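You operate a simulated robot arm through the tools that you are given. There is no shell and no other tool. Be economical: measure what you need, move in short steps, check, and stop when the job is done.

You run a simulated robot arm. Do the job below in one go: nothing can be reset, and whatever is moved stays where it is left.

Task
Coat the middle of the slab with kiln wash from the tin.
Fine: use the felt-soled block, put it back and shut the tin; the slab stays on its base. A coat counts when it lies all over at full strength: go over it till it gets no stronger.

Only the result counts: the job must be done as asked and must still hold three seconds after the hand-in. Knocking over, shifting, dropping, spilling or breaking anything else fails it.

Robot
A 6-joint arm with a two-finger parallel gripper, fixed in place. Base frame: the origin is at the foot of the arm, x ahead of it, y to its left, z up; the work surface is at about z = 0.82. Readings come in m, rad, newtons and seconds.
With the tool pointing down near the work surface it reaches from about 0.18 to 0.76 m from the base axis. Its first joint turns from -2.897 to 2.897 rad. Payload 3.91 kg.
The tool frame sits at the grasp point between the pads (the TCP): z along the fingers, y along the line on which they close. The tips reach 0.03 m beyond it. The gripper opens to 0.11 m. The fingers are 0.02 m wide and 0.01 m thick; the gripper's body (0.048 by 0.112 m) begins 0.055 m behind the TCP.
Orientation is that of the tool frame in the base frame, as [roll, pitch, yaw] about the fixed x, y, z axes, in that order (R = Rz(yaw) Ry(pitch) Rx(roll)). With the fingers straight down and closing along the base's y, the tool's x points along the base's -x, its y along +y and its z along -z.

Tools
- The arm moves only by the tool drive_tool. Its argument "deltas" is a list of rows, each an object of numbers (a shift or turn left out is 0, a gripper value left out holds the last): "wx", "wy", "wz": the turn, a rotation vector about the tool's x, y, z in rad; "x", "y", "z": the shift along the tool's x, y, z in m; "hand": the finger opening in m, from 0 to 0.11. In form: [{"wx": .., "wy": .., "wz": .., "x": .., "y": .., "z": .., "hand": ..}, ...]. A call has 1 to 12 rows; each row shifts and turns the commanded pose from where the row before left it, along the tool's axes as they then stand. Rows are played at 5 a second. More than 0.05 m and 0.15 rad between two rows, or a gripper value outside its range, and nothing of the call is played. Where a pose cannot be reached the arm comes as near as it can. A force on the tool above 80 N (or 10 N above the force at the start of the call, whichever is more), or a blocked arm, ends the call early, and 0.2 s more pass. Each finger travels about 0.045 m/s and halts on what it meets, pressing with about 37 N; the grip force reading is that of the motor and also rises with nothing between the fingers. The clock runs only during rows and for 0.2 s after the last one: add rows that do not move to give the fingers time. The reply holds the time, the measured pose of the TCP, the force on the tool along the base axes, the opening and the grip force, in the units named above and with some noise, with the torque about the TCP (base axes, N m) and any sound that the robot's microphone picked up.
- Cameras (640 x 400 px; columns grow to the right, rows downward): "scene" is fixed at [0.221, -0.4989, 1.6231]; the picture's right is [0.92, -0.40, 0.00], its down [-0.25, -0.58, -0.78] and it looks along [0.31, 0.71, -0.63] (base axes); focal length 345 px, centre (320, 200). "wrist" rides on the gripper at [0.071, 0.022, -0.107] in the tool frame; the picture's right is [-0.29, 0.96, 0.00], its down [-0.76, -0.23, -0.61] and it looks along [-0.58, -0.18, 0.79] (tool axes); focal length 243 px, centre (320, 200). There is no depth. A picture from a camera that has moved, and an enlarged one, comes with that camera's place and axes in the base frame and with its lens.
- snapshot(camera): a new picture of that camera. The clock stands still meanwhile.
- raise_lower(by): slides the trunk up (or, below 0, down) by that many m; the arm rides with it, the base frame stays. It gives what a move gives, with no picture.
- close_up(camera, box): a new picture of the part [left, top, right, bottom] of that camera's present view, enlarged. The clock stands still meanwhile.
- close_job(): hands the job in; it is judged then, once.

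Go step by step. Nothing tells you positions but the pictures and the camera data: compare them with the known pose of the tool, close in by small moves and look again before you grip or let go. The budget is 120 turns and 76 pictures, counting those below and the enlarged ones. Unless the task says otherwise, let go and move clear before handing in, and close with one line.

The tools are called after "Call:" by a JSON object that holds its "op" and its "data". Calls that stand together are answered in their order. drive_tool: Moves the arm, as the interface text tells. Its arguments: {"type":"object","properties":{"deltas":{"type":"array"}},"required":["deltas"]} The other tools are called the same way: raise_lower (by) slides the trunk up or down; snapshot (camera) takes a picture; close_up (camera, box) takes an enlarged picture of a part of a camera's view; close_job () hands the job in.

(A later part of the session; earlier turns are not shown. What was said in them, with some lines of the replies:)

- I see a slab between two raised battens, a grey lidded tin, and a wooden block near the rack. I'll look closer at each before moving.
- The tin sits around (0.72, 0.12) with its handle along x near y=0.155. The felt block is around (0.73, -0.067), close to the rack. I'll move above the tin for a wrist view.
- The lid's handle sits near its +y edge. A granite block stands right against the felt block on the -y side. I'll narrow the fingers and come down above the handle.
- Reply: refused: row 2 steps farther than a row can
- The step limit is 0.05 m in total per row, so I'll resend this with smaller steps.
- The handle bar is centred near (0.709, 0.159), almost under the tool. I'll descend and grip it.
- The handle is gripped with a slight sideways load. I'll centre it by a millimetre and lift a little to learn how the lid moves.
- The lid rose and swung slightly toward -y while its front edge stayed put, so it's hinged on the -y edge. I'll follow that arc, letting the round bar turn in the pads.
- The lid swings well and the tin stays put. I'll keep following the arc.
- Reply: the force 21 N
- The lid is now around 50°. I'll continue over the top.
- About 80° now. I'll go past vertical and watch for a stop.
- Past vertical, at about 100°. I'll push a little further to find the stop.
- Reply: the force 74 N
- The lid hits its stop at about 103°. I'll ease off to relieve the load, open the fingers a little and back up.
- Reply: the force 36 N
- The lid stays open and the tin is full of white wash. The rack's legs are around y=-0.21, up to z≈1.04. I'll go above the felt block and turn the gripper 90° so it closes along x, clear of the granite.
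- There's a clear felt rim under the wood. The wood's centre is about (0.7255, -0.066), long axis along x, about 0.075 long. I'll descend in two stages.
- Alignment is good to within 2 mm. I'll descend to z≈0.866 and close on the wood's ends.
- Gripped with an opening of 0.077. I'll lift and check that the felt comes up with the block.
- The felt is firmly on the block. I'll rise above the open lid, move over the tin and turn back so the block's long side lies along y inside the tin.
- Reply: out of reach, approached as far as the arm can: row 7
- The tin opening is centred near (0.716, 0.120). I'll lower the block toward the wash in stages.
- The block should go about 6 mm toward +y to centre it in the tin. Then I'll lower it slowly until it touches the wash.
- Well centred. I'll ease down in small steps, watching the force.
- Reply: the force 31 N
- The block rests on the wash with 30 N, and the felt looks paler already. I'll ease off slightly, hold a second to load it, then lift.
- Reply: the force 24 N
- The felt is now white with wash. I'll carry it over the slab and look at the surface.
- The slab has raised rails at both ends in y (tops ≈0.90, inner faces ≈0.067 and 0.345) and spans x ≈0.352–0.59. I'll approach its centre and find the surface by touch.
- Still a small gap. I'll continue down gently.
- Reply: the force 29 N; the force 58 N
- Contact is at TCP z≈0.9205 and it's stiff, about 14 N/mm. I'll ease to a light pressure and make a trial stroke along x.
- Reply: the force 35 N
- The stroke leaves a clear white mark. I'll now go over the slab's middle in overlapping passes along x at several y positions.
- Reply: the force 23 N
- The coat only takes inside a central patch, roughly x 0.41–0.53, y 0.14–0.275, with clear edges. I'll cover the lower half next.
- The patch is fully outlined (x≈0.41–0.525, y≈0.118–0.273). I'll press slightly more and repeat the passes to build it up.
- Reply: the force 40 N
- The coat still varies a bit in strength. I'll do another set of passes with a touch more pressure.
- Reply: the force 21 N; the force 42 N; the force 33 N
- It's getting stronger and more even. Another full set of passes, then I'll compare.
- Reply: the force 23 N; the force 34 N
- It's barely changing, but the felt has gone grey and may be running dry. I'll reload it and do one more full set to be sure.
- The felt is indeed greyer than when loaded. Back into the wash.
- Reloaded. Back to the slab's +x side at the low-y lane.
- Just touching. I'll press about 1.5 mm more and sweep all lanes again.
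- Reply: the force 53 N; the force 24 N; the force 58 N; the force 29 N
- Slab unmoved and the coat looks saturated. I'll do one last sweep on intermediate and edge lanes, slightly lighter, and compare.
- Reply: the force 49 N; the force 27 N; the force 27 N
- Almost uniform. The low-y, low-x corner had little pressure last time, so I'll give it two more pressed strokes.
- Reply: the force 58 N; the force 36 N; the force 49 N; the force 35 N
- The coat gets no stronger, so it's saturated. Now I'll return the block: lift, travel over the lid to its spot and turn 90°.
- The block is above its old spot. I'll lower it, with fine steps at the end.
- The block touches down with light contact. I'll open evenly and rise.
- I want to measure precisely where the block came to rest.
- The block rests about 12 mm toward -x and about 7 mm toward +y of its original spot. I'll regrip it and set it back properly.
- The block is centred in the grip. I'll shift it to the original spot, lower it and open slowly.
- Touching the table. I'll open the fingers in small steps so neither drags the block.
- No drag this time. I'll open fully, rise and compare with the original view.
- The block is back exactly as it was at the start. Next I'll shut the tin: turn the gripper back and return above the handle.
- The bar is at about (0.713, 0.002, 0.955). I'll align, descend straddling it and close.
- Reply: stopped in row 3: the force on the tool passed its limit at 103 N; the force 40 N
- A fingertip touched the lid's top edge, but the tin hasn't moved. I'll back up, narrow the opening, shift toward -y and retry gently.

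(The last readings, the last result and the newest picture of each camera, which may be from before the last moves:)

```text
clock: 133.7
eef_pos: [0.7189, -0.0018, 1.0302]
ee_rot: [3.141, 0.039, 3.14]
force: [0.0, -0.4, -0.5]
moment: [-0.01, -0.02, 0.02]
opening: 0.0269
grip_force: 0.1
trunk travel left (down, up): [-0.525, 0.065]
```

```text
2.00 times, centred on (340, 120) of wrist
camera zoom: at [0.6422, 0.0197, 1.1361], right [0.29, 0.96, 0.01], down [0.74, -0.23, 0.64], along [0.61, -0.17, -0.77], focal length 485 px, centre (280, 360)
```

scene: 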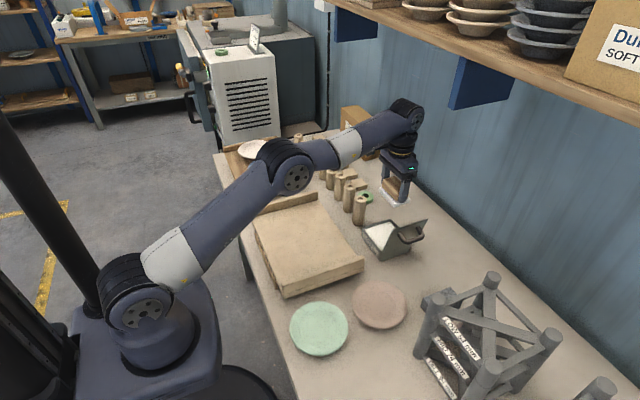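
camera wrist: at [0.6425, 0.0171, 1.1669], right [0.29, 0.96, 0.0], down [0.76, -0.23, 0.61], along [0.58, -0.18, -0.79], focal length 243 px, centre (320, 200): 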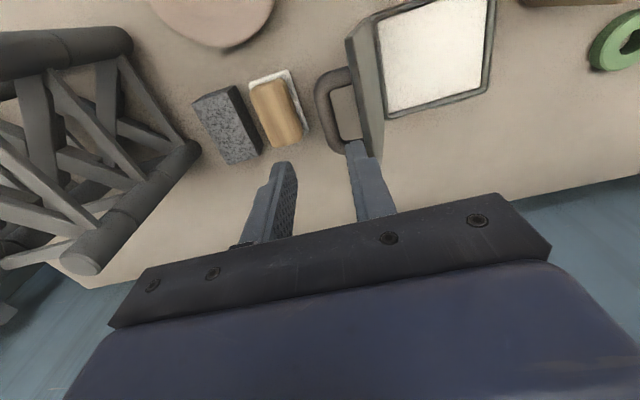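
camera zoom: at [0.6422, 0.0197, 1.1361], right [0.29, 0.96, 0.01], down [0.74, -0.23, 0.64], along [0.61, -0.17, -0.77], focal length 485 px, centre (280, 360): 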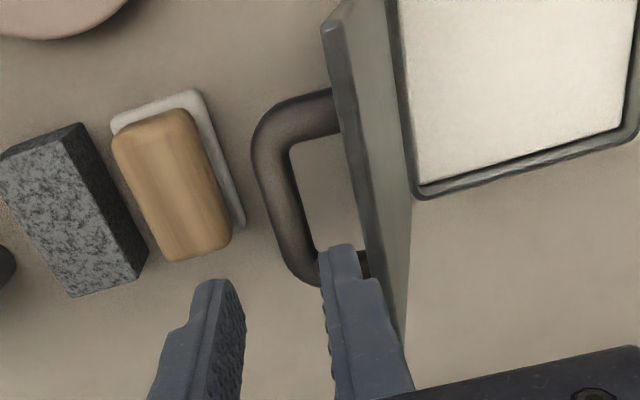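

I'll straighten the small tilt left by the stop, centre at y≈0, x≈0.711, and descend gently between bar and lid.

Call:
{"op": "drive_tool", "data": {"deltas": [{"wy": 0.039}, {"x": 0.007, "y": 0.0012}, {}]}}

Call:
{"op": "drive_tool", "data": {"deltas": [{"z": 0.01}, {"z": 0.005}, {}]}}

```text
clock: 134.5
eef_pos: [0.7101, 0.0009, 1.0316]
ee_rot: [3.14, 0.0, 3.139]
force: [0.0, -0.2, -0.2]
moment: [0.03, 0.01, 0.01]
opening: 0.0271
grip_force: 0.0
trunk travel left (down, up): [-0.525, 0.065]
```

```text
clock: 135.3
eef_pos: [0.7104, -0.0001, 1.0164]
ee_rot: [3.141, 0.0, 3.139]
force: [0.2, -0.5, -0.4]
moment: [-0.01, -0.02, -0.03]
opening: 0.0267
grip_force: 0.0
trunk travel left (down, up): [-0.525, 0.065]
```

No contact where it struck before. Continuing down.

Call:
{"op": "drive_tool", "data": {"deltas": [{"z": 0.006}, {"z": 0.006}, {"z": 0.006}, {}]}}

Call:
{"op": "drive_tool", "data": {"deltas": [{"z": 0.008}, {"z": 0.008}, {"z": 0.008}, {"z": 0.008}, {"z": 0.008}, {}]}}

Call:
{"op": "close_up", "data": {"camera": "scene", "box": [330, 170, 460, 290]}}

```text
clock: 136.3
eef_pos: [0.7091, 0.0015, 0.9982]
ee_rot: [3.14, 0.0, 3.141]
force: [-0.1, 0.2, -0.1]
moment: [0.01, -0.02, -0.03]
opening: 0.027
grip_force: 0.1
trunk travel left (down, up): [-0.525, 0.065]
```

```text
clock: 137.2
eef_pos: [0.7126, 0.0006, 0.9905]
ee_rot: [3.136, 0.039, 3.14]
force: [-5.4, -1.0, 26.5]
moment: [0.73, 0.25, 0.12]
opening: 0.0268
grip_force: 0.0
trunk travel left (down, up): [-0.525, 0.065]
stopped in row 4: the force on the tool passed its limit at 84 N (the readings are from after the stop); the commanded pose is now the measured one
```

```text
3.33 times, centred on (395, 230) of scene
camera zoom: at [0.221, -0.4989, 1.6231], right [0.92, -0.4, 0.0], down [-0.25, -0.58, -0.78], along [0.31, 0.71, -0.63], focal length 1150 px, centre (70, 100)
```

zoom: 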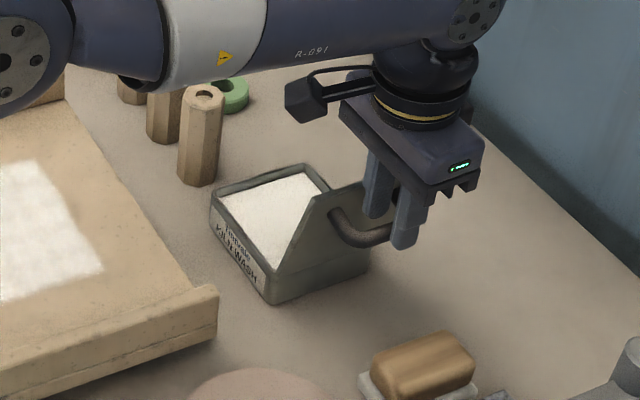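

The wider upper part of the finger caught the lid's edge. The lid leans about 13° past upright, so I'll back off and tilt the gripper to lie parallel to it.

Call:
{"op": "drive_tool", "data": {"deltas": [{"z": -0.025}, {"z": -0.03}, {"wy": 0.039, "hand": 0.034}, {"wx": -0.114}, {"wx": -0.113}, {}]}}

```text
clock: 138.7
eef_pos: [0.7146, 0.0003, 1.0399]
ee_rot: [2.909, -0.011, 3.141]
force: [0.0, -0.5, -0.2]
moment: [0.01, 0.02, 0.03]
opening: 0.034
grip_force: 0.1
trunk travel left (down, up): [-0.525, 0.065]
```

Call:
{"op": "drive_tool", "data": {"deltas": [{"wy": -0.011, "x": 0.003, "y": -0.016, "z": -0.007}, {}]}}

Call:
{"op": "close_up", "data": {"camera": "wrist", "box": [240, 20, 440, 220]}}

```text
clock: 139.2
eef_pos: [0.7121, -0.0172, 1.0419]
ee_rot: [2.91, 0.0, 3.138]
force: [-0.2, -0.8, -0.7]
moment: [-0.02, -0.03, -0.02]
opening: 0.0345
grip_force: 0.0
trunk travel left (down, up): [-0.525, 0.065]
```

```text
2.00 times, centred on (340, 120) of wrist
camera zoom: at [0.64, -0.0208, 1.1526], right [0.29, 0.93, 0.22], down [0.76, -0.37, 0.54], along [0.58, 0.01, -0.81], focal length 485 px, centre (280, 360)
```

zoom: 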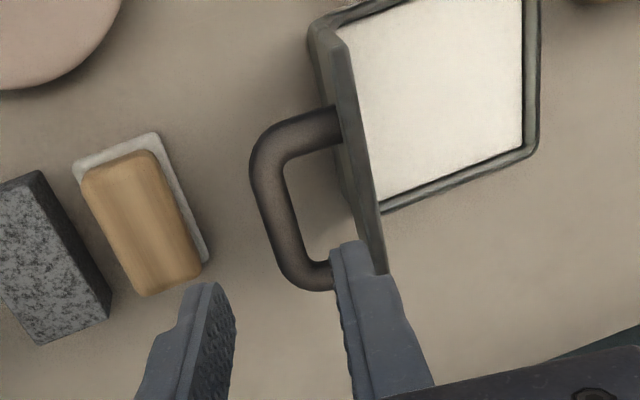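

Now the view runs along the lid. I'll narrow to 0.028 and advance along the tool axis in small steps.

Call:
{"op": "drive_tool", "data": {"deltas": [{"hand": 0.028, "y": 0.0005}, {}, {"z": 0.012}, {"z": 0.012}, {"z": 0.012}, {"z": 0.008}, {}]}}

Call:
{"op": "drive_tool", "data": {"deltas": [{"z": 0.006}, {"z": 0.006}, {"z": 0.006}, {"z": 0.006}, {}]}}

```text
clock: 140.8
eef_pos: [0.7101, -0.0059, 0.9985]
ee_rot: [2.909, -0.001, 3.137]
force: [-0.4, -1.0, -0.6]
moment: [-0.01, 0.02, -0.02]
opening: 0.028
grip_force: 0.1
trunk travel left (down, up): [-0.525, 0.065]
```

```text
clock: 142.1
eef_pos: [0.7102, -0.0013, 0.9761]
ee_rot: [2.91, -0.001, 3.138]
force: [0.6, -0.7, 0.4]
moment: [0.0, 0.01, 0.0]
opening: 0.0281
grip_force: 0.1
trunk travel left (down, up): [-0.525, 0.065]
```

The fingers straddle the bar freely. A bit further, then close.

Call:
{"op": "drive_tool", "data": {"deltas": [{"z": 0.006}, {"z": 0.006}, {"z": 0.006}, {}]}}

Call:
{"op": "drive_tool", "data": {"deltas": [{"hand": 0.0}, {}, {}, {}]}}

Call:
{"op": "close_up", "data": {"camera": "scene", "box": [330, 170, 460, 290]}}

```text
clock: 143.1
eef_pos: [0.709, 0.0035, 0.9592]
ee_rot: [2.909, 0.0, 3.14]
force: [0.4, -0.1, -0.2]
moment: [0.02, -0.01, 0.02]
opening: 0.0279
grip_force: 0.1
trunk travel left (down, up): [-0.525, 0.065]
```

```text
clock: 144.1
eef_pos: [0.7111, 0.0027, 0.9599]
ee_rot: [2.91, -0.001, 3.139]
force: [-0.2, -0.6, -0.9]
moment: [0.0, -0.11, 0.98]
opening: 0.0136
grip_force: 45.1
trunk travel left (down, up): [-0.525, 0.065]
```

```text
3.33 times, centred on (395, 230) of scene
camera zoom: at [0.221, -0.4989, 1.6231], right [0.92, -0.4, 0.0], down [-0.25, -0.58, -0.78], along [0.31, 0.71, -0.63], focal length 1150 px, centre (70, 100)
```

zoom: 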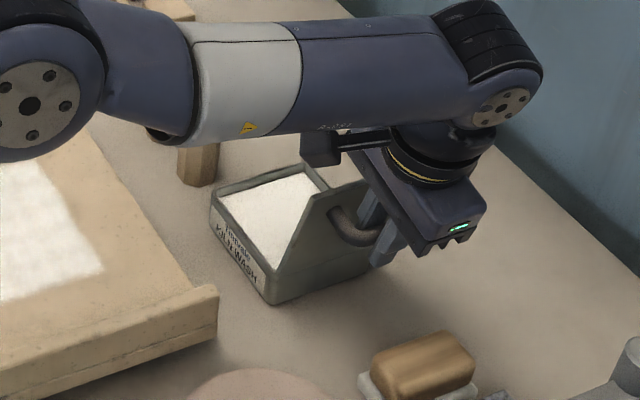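

The handle is gripped again. I'll swing the lid back toward upright along the arc, then straighten the tool.

Call:
{"op": "drive_tool", "data": {"deltas": [{"y": 0.0096, "z": -0.0026}, {"y": 0.0096, "z": -0.0023}, {"y": 0.0095, "z": -0.0009}, {"y": 0.0095, "z": -0.0003}, {}]}}

Call:
{"op": "drive_tool", "data": {"deltas": [{"wx": 0.077}, {"wx": 0.077}, {"wx": 0.077}, {}]}}

```text
clock: 145.2
eef_pos: [0.7106, 0.0384, 0.974]
ee_rot: [2.91, -0.005, 3.137]
force: [-4.6, 0.9, -10.2]
moment: [-0.12, 0.15, 0.99]
opening: 0.0133
grip_force: 45.0
trunk travel left (down, up): [-0.525, 0.065]
```

```text
clock: 146.2
eef_pos: [0.7103, 0.0376, 0.9745]
ee_rot: [-3.141, 0.0, 3.139]
force: [-4.3, 2.7, -9.1]
moment: [0.16, -0.83, 0.96]
opening: 0.0139
grip_force: 45.1
trunk travel left (down, up): [-0.525, 0.065]
```

Back on the known path with the tool vertical. Continuing the closing arc.

Call:
{"op": "drive_tool", "data": {"deltas": [{"y": 0.0098, "z": -0.0006}, {"y": 0.0098, "z": -0.0003}, {"y": 0.0095, "z": 0.0004}, {"y": 0.0094, "z": 0.0006}, {"y": 0.0093, "z": 0.0015}, {"y": 0.0092, "z": 0.0023}, {}]}}

```text
clock: 147.8
eef_pos: [0.7093, 0.0955, 0.9685]
ee_rot: [3.14, -0.002, 3.139]
force: [-5.5, -0.2, -1.4]
moment: [-0.05, 0.47, 0.82]
opening: 0.0134
grip_force: 44.7
trunk travel left (down, up): [-0.525, 0.065]
```

Call:
{"op": "drive_tool", "data": {"deltas": [{"y": 0.0088, "z": 0.0032}, {"y": 0.0083, "z": 0.0042}, {"y": 0.008, "z": 0.0048}, {"y": 0.0074, "z": 0.0055}, {"y": 0.007, "z": 0.0062}, {"y": 0.0064, "z": 0.0067}, {}]}}

```text
clock: 149.0
eef_pos: [0.711, 0.1156, 0.9601]
ee_rot: [-3.109, 0.006, 3.138]
force: [-11.5, -27.8, 24.3]
moment: [-3.83, 1.93, 2.1]
opening: 0.0132
grip_force: 45.4
trunk travel left (down, up): [-0.525, 0.065]
stopped in row 5: the force on the tool passed its limit at 83 N (the readings are from after the stop); the commanded pose is now the measured one
```

The +y fingertip is bearing on the lid as it lowers. I'll tilt the tool toward square with the lid to relieve that.

Call:
{"op": "drive_tool", "data": {"deltas": [{"wx": -0.1}, {"wx": -0.1}, {"wx": -0.1}, {}]}}

Call:
{"op": "close_up", "data": {"camera": "scene", "box": [330, 170, 460, 290]}}

```text
clock: 149.6
eef_pos: [0.7109, 0.1069, 0.9638]
ee_rot: [2.999, 0.01, 3.139]
force: [-16.0, -26.1, 29.1]
moment: [-3.91, 2.37, 2.23]
opening: 0.0131
grip_force: 45.1
trunk travel left (down, up): [-0.525, 0.065]
stopped in row 3: the force on the tool passed its limit at 83 N (the readings are from after the stop); the commanded pose is now the measured one
```

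```text
3.33 times, centred on (395, 230) of scene
camera zoom: at [0.221, -0.4989, 1.6231], right [0.92, -0.4, 0.0], down [-0.25, -0.58, -0.78], along [0.31, 0.71, -0.63], focal length 1150 px, centre (70, 100)
```

zoom: 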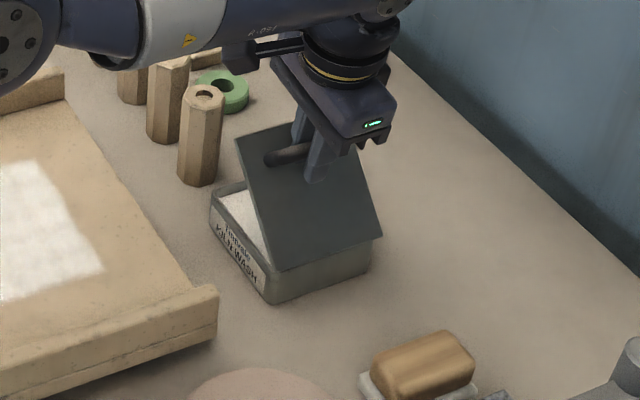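

The tool slid about 5 mm down the bar, so the fingertip jams against the lid. I'll take the lid back past upright to its stop, release, and regrip slightly farther out.

Call:
{"op": "drive_tool", "data": {"deltas": [{"y": -0.0074, "z": -0.0059}, {"y": -0.0074, "z": -0.0059}, {"y": -0.0081, "z": -0.0023}, {"y": -0.0081, "z": -0.0023}, {"y": -0.0081, "z": -0.0023}, {"y": -0.01, "z": -0.0004}, {"y": -0.01, "z": -0.0004}, {"y": -0.0091, "z": 0.0015}, {"y": -0.0091, "z": 0.0015}, {}]}}

```text
clock: 151.8
eef_pos: [0.7116, 0.0325, 0.968]
ee_rot: [2.994, 0.011, 3.135]
force: [-3.7, -4.4, 13.7]
moment: [0.0, -0.4, 0.85]
opening: 0.0137
grip_force: 45.2
trunk travel left (down, up): [-0.525, 0.065]
```

Call:
{"op": "drive_tool", "data": {"deltas": [{"wx": -0.088}, {"y": -0.0075, "z": 0.001}, {"y": -0.0075, "z": 0.001}, {"y": -0.0055, "z": 0.0018}, {"y": -0.004, "z": 0.0016}, {}]}}

```text
clock: 153.2
eef_pos: [0.7126, 0.0082, 0.9541]
ee_rot: [2.905, 0.011, 3.135]
force: [-4.0, -7.7, 12.3]
moment: [0.03, -0.63, 0.79]
opening: 0.0137
grip_force: 45.0
trunk travel left (down, up): [-0.525, 0.065]
```

At the stop again. I'll open slightly, back out 6 mm, straighten the small pitch and regrip.

Call:
{"op": "drive_tool", "data": {"deltas": [{"hand": 0.027}, {}, {"z": -0.006, "wy": 0.011}, {}, {"hand": 0.0}, {}, {}]}}

```text
clock: 154.8
eef_pos: [0.7124, 0.0067, 0.9604]
ee_rot: [2.905, -0.002, -3.141]
force: [1.3, -1.8, -0.1]
moment: [-0.05, -0.05, 0.96]
opening: 0.0137
grip_force: 45.1
trunk travel left (down, up): [-0.525, 0.065]
```

Call:
{"op": "drive_tool", "data": {"deltas": [{"y": 0.0095, "z": -0.003}, {"y": 0.0095, "z": -0.0028}, {"y": 0.0103, "z": -0.0013}, {"y": 0.0103, "z": -0.0008}, {}, {"wx": 0.079}, {"wx": 0.079}, {"wx": 0.078}, {}]}}

```text
clock: 156.8
eef_pos: [0.7135, 0.0463, 0.9752]
ee_rot: [-3.141, -0.003, 3.141]
force: [-14.2, 4.5, -21.3]
moment: [0.09, -0.73, 0.93]
opening: 0.0138
grip_force: 44.6
trunk travel left (down, up): [-0.525, 0.065]
```

Call:
{"op": "drive_tool", "data": {"deltas": [{"x": 0.001, "y": 0.0082, "z": -0.001}, {"y": 0.0082, "z": -0.0005}, {"y": 0.0083, "z": 0.0}, {"y": 0.0083, "z": 0.0008}, {"y": 0.0083, "z": 0.0016}, {"y": 0.0083, "z": 0.0023}, {}]}}

```text
clock: 158.4
eef_pos: [0.7134, 0.0943, 0.9763]
ee_rot: [3.141, 0.002, 3.139]
force: [2.2, -2.4, -1.5]
moment: [-0.18, 0.76, 0.83]
opening: 0.0135
grip_force: 45.4
trunk travel left (down, up): [-0.525, 0.065]
```

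The radius is right this time. Continuing down.

Call:
{"op": "drive_tool", "data": {"deltas": [{"y": 0.0081, "z": 0.0028}, {"y": 0.008, "z": 0.0038}, {"y": 0.0078, "z": 0.0048}, {}]}}

Call:
{"op": "drive_tool", "data": {"deltas": [{"y": 0.0062, "z": 0.0041}, {"y": 0.0058, "z": 0.0047}, {"y": 0.0055, "z": 0.0052}, {}]}}

```text
clock: 159.4
eef_pos: [0.7141, 0.1199, 0.9633]
ee_rot: [-3.14, 0.001, 3.139]
force: [9.5, 4.1, 6.5]
moment: [-0.12, 0.12, 0.65]
opening: 0.0134
grip_force: 45.4
trunk travel left (down, up): [-0.525, 0.065]
```

```text
clock: 160.4
eef_pos: [0.7127, 0.1368, 0.9477]
ee_rot: [3.141, -0.004, 3.139]
force: [7.4, 4.4, 3.8]
moment: [0.02, -0.14, 0.57]
opening: 0.0135
grip_force: 45.4
trunk travel left (down, up): [-0.525, 0.065]
```

Smooth. The last stretch to shut.

Call:
{"op": "drive_tool", "data": {"deltas": [{"y": 0.0058, "z": 0.0065}, {"y": 0.0053, "z": 0.0071}, {"y": 0.004, "z": 0.0066}, {"y": 0.0034, "z": 0.0067}, {}]}}

Call:
{"op": "drive_tool", "data": {"deltas": [{"y": 0.0022, "z": 0.005}, {"y": 0.0015, "z": 0.004}, {}]}}

```text
clock: 161.6
eef_pos: [0.7137, 0.1558, 0.9219]
ee_rot: [-3.141, -0.003, 3.14]
force: [-0.4, 2.0, 1.8]
moment: [-0.07, 0.32, 0.17]
opening: 0.0135
grip_force: 45.2
trunk travel left (down, up): [-0.525, 0.065]
```

```text
clock: 162.4
eef_pos: [0.7134, 0.1596, 0.9119]
ee_rot: [-3.14, -0.001, 3.14]
force: [1.9, 5.3, 2.8]
moment: [-0.09, -0.41, 0.08]
opening: 0.0134
grip_force: 45.1
trunk travel left (down, up): [-0.525, 0.065]
```

Call:
{"op": "drive_tool", "data": {"deltas": [{"y": 0.0005, "z": 0.003}, {"z": 0.002}, {}]}}

Call:
{"op": "close_up", "data": {"camera": "scene", "box": [330, 170, 430, 260]}}

```text
clock: 163.2
eef_pos: [0.7125, 0.1595, 0.9098]
ee_rot: [3.141, 0.002, 3.138]
force: [4.9, 9.9, 20.0]
moment: [0.07, 1.2, 0.08]
opening: 0.0136
grip_force: 44.5
trunk travel left (down, up): [-0.525, 0.065]
```

```text
4.44 times, centred on (380, 215) of scene
camera zoom: at [0.221, -0.4989, 1.6231], right [0.92, -0.4, 0.0], down [-0.25, -0.58, -0.78], along [0.31, 0.71, -0.63], focal length 1533 px, centre (53, 133)
```

zoom: 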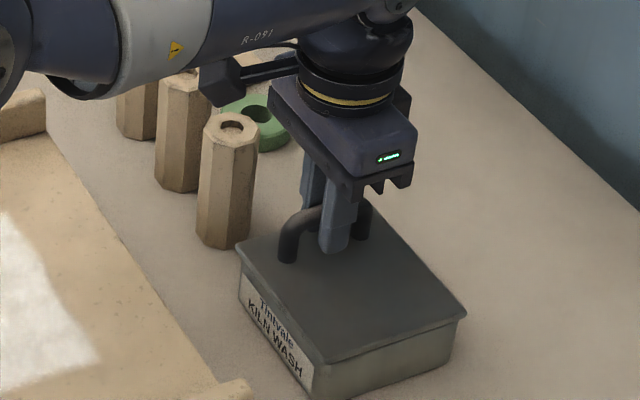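

The lid is down with a light closing force. I'll release, rise clear and check it's fully shut.

Call:
{"op": "drive_tool", "data": {"deltas": [{"z": -0.001, "hand": 0.04}, {}, {"z": -0.02}, {"z": -0.04}, {"z": -0.045}, {"z": -0.045}, {}]}}

Call:
{"op": "close_up", "data": {"camera": "scene", "box": [330, 170, 430, 260]}}

```text
clock: 164.8
eef_pos: [0.7139, 0.1619, 1.0596]
ee_rot: [3.141, -0.002, 3.139]
force: [-0.3, 0.7, 0.2]
moment: [0.03, 0.05, -0.04]
opening: 0.0402
grip_force: 0.1
trunk travel left (down, up): [-0.525, 0.065]
```

```text
4.44 times, centred on (380, 215) of scene
camera zoom: at [0.221, -0.4989, 1.6231], right [0.92, -0.4, 0.0], down [-0.25, -0.58, -0.78], along [0.31, 0.71, -0.63], focal length 1533 px, centre (53, 133)
```

zoom: 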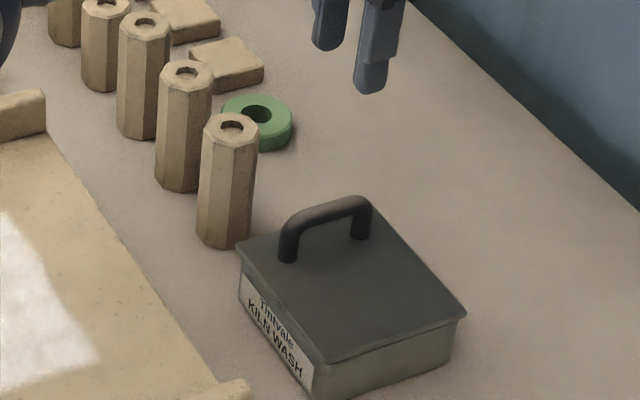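

The tin is shut and looks as it did at the start. One last overall look after moving the arm clear.

Call:
{"op": "drive_tool", "data": {"deltas": [{"z": -0.04}, {"x": 0.04, "y": 0.02}, {"x": 0.04, "y": 0.02}, {"x": 0.04, "y": 0.02}, {}]}}

Call:
{"op": "snapshot", "data": {"camera": "scene"}}

```text
clock: 166.0
eef_pos: [0.5853, 0.2189, 1.0949]
ee_rot: [3.14, -0.002, 3.141]
force: [0.5, 0.7, 1.2]
moment: [0.0, -0.03, 0.01]
opening: 0.04
grip_force: 0.0
out of reach, approached as far as the arm can: row 1
trunk travel left (down, up): [-0.525, 0.065]
```

```text
2 pictures are left
```

scene: 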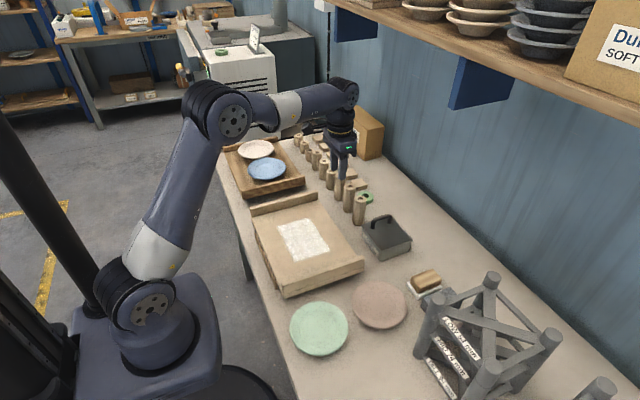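

The middle of the slab is evenly coated, the block is back in place, the tin is shut and nothing else has moved. I'm handing in.

Call:
{"op": "close_job", "data": {}}

```text
The job is handed in.
```

The middle of the slab is coated and more passes made it no stronger; the felt-soled block is back in its place, the tin is shut, and the slab is still on its base.
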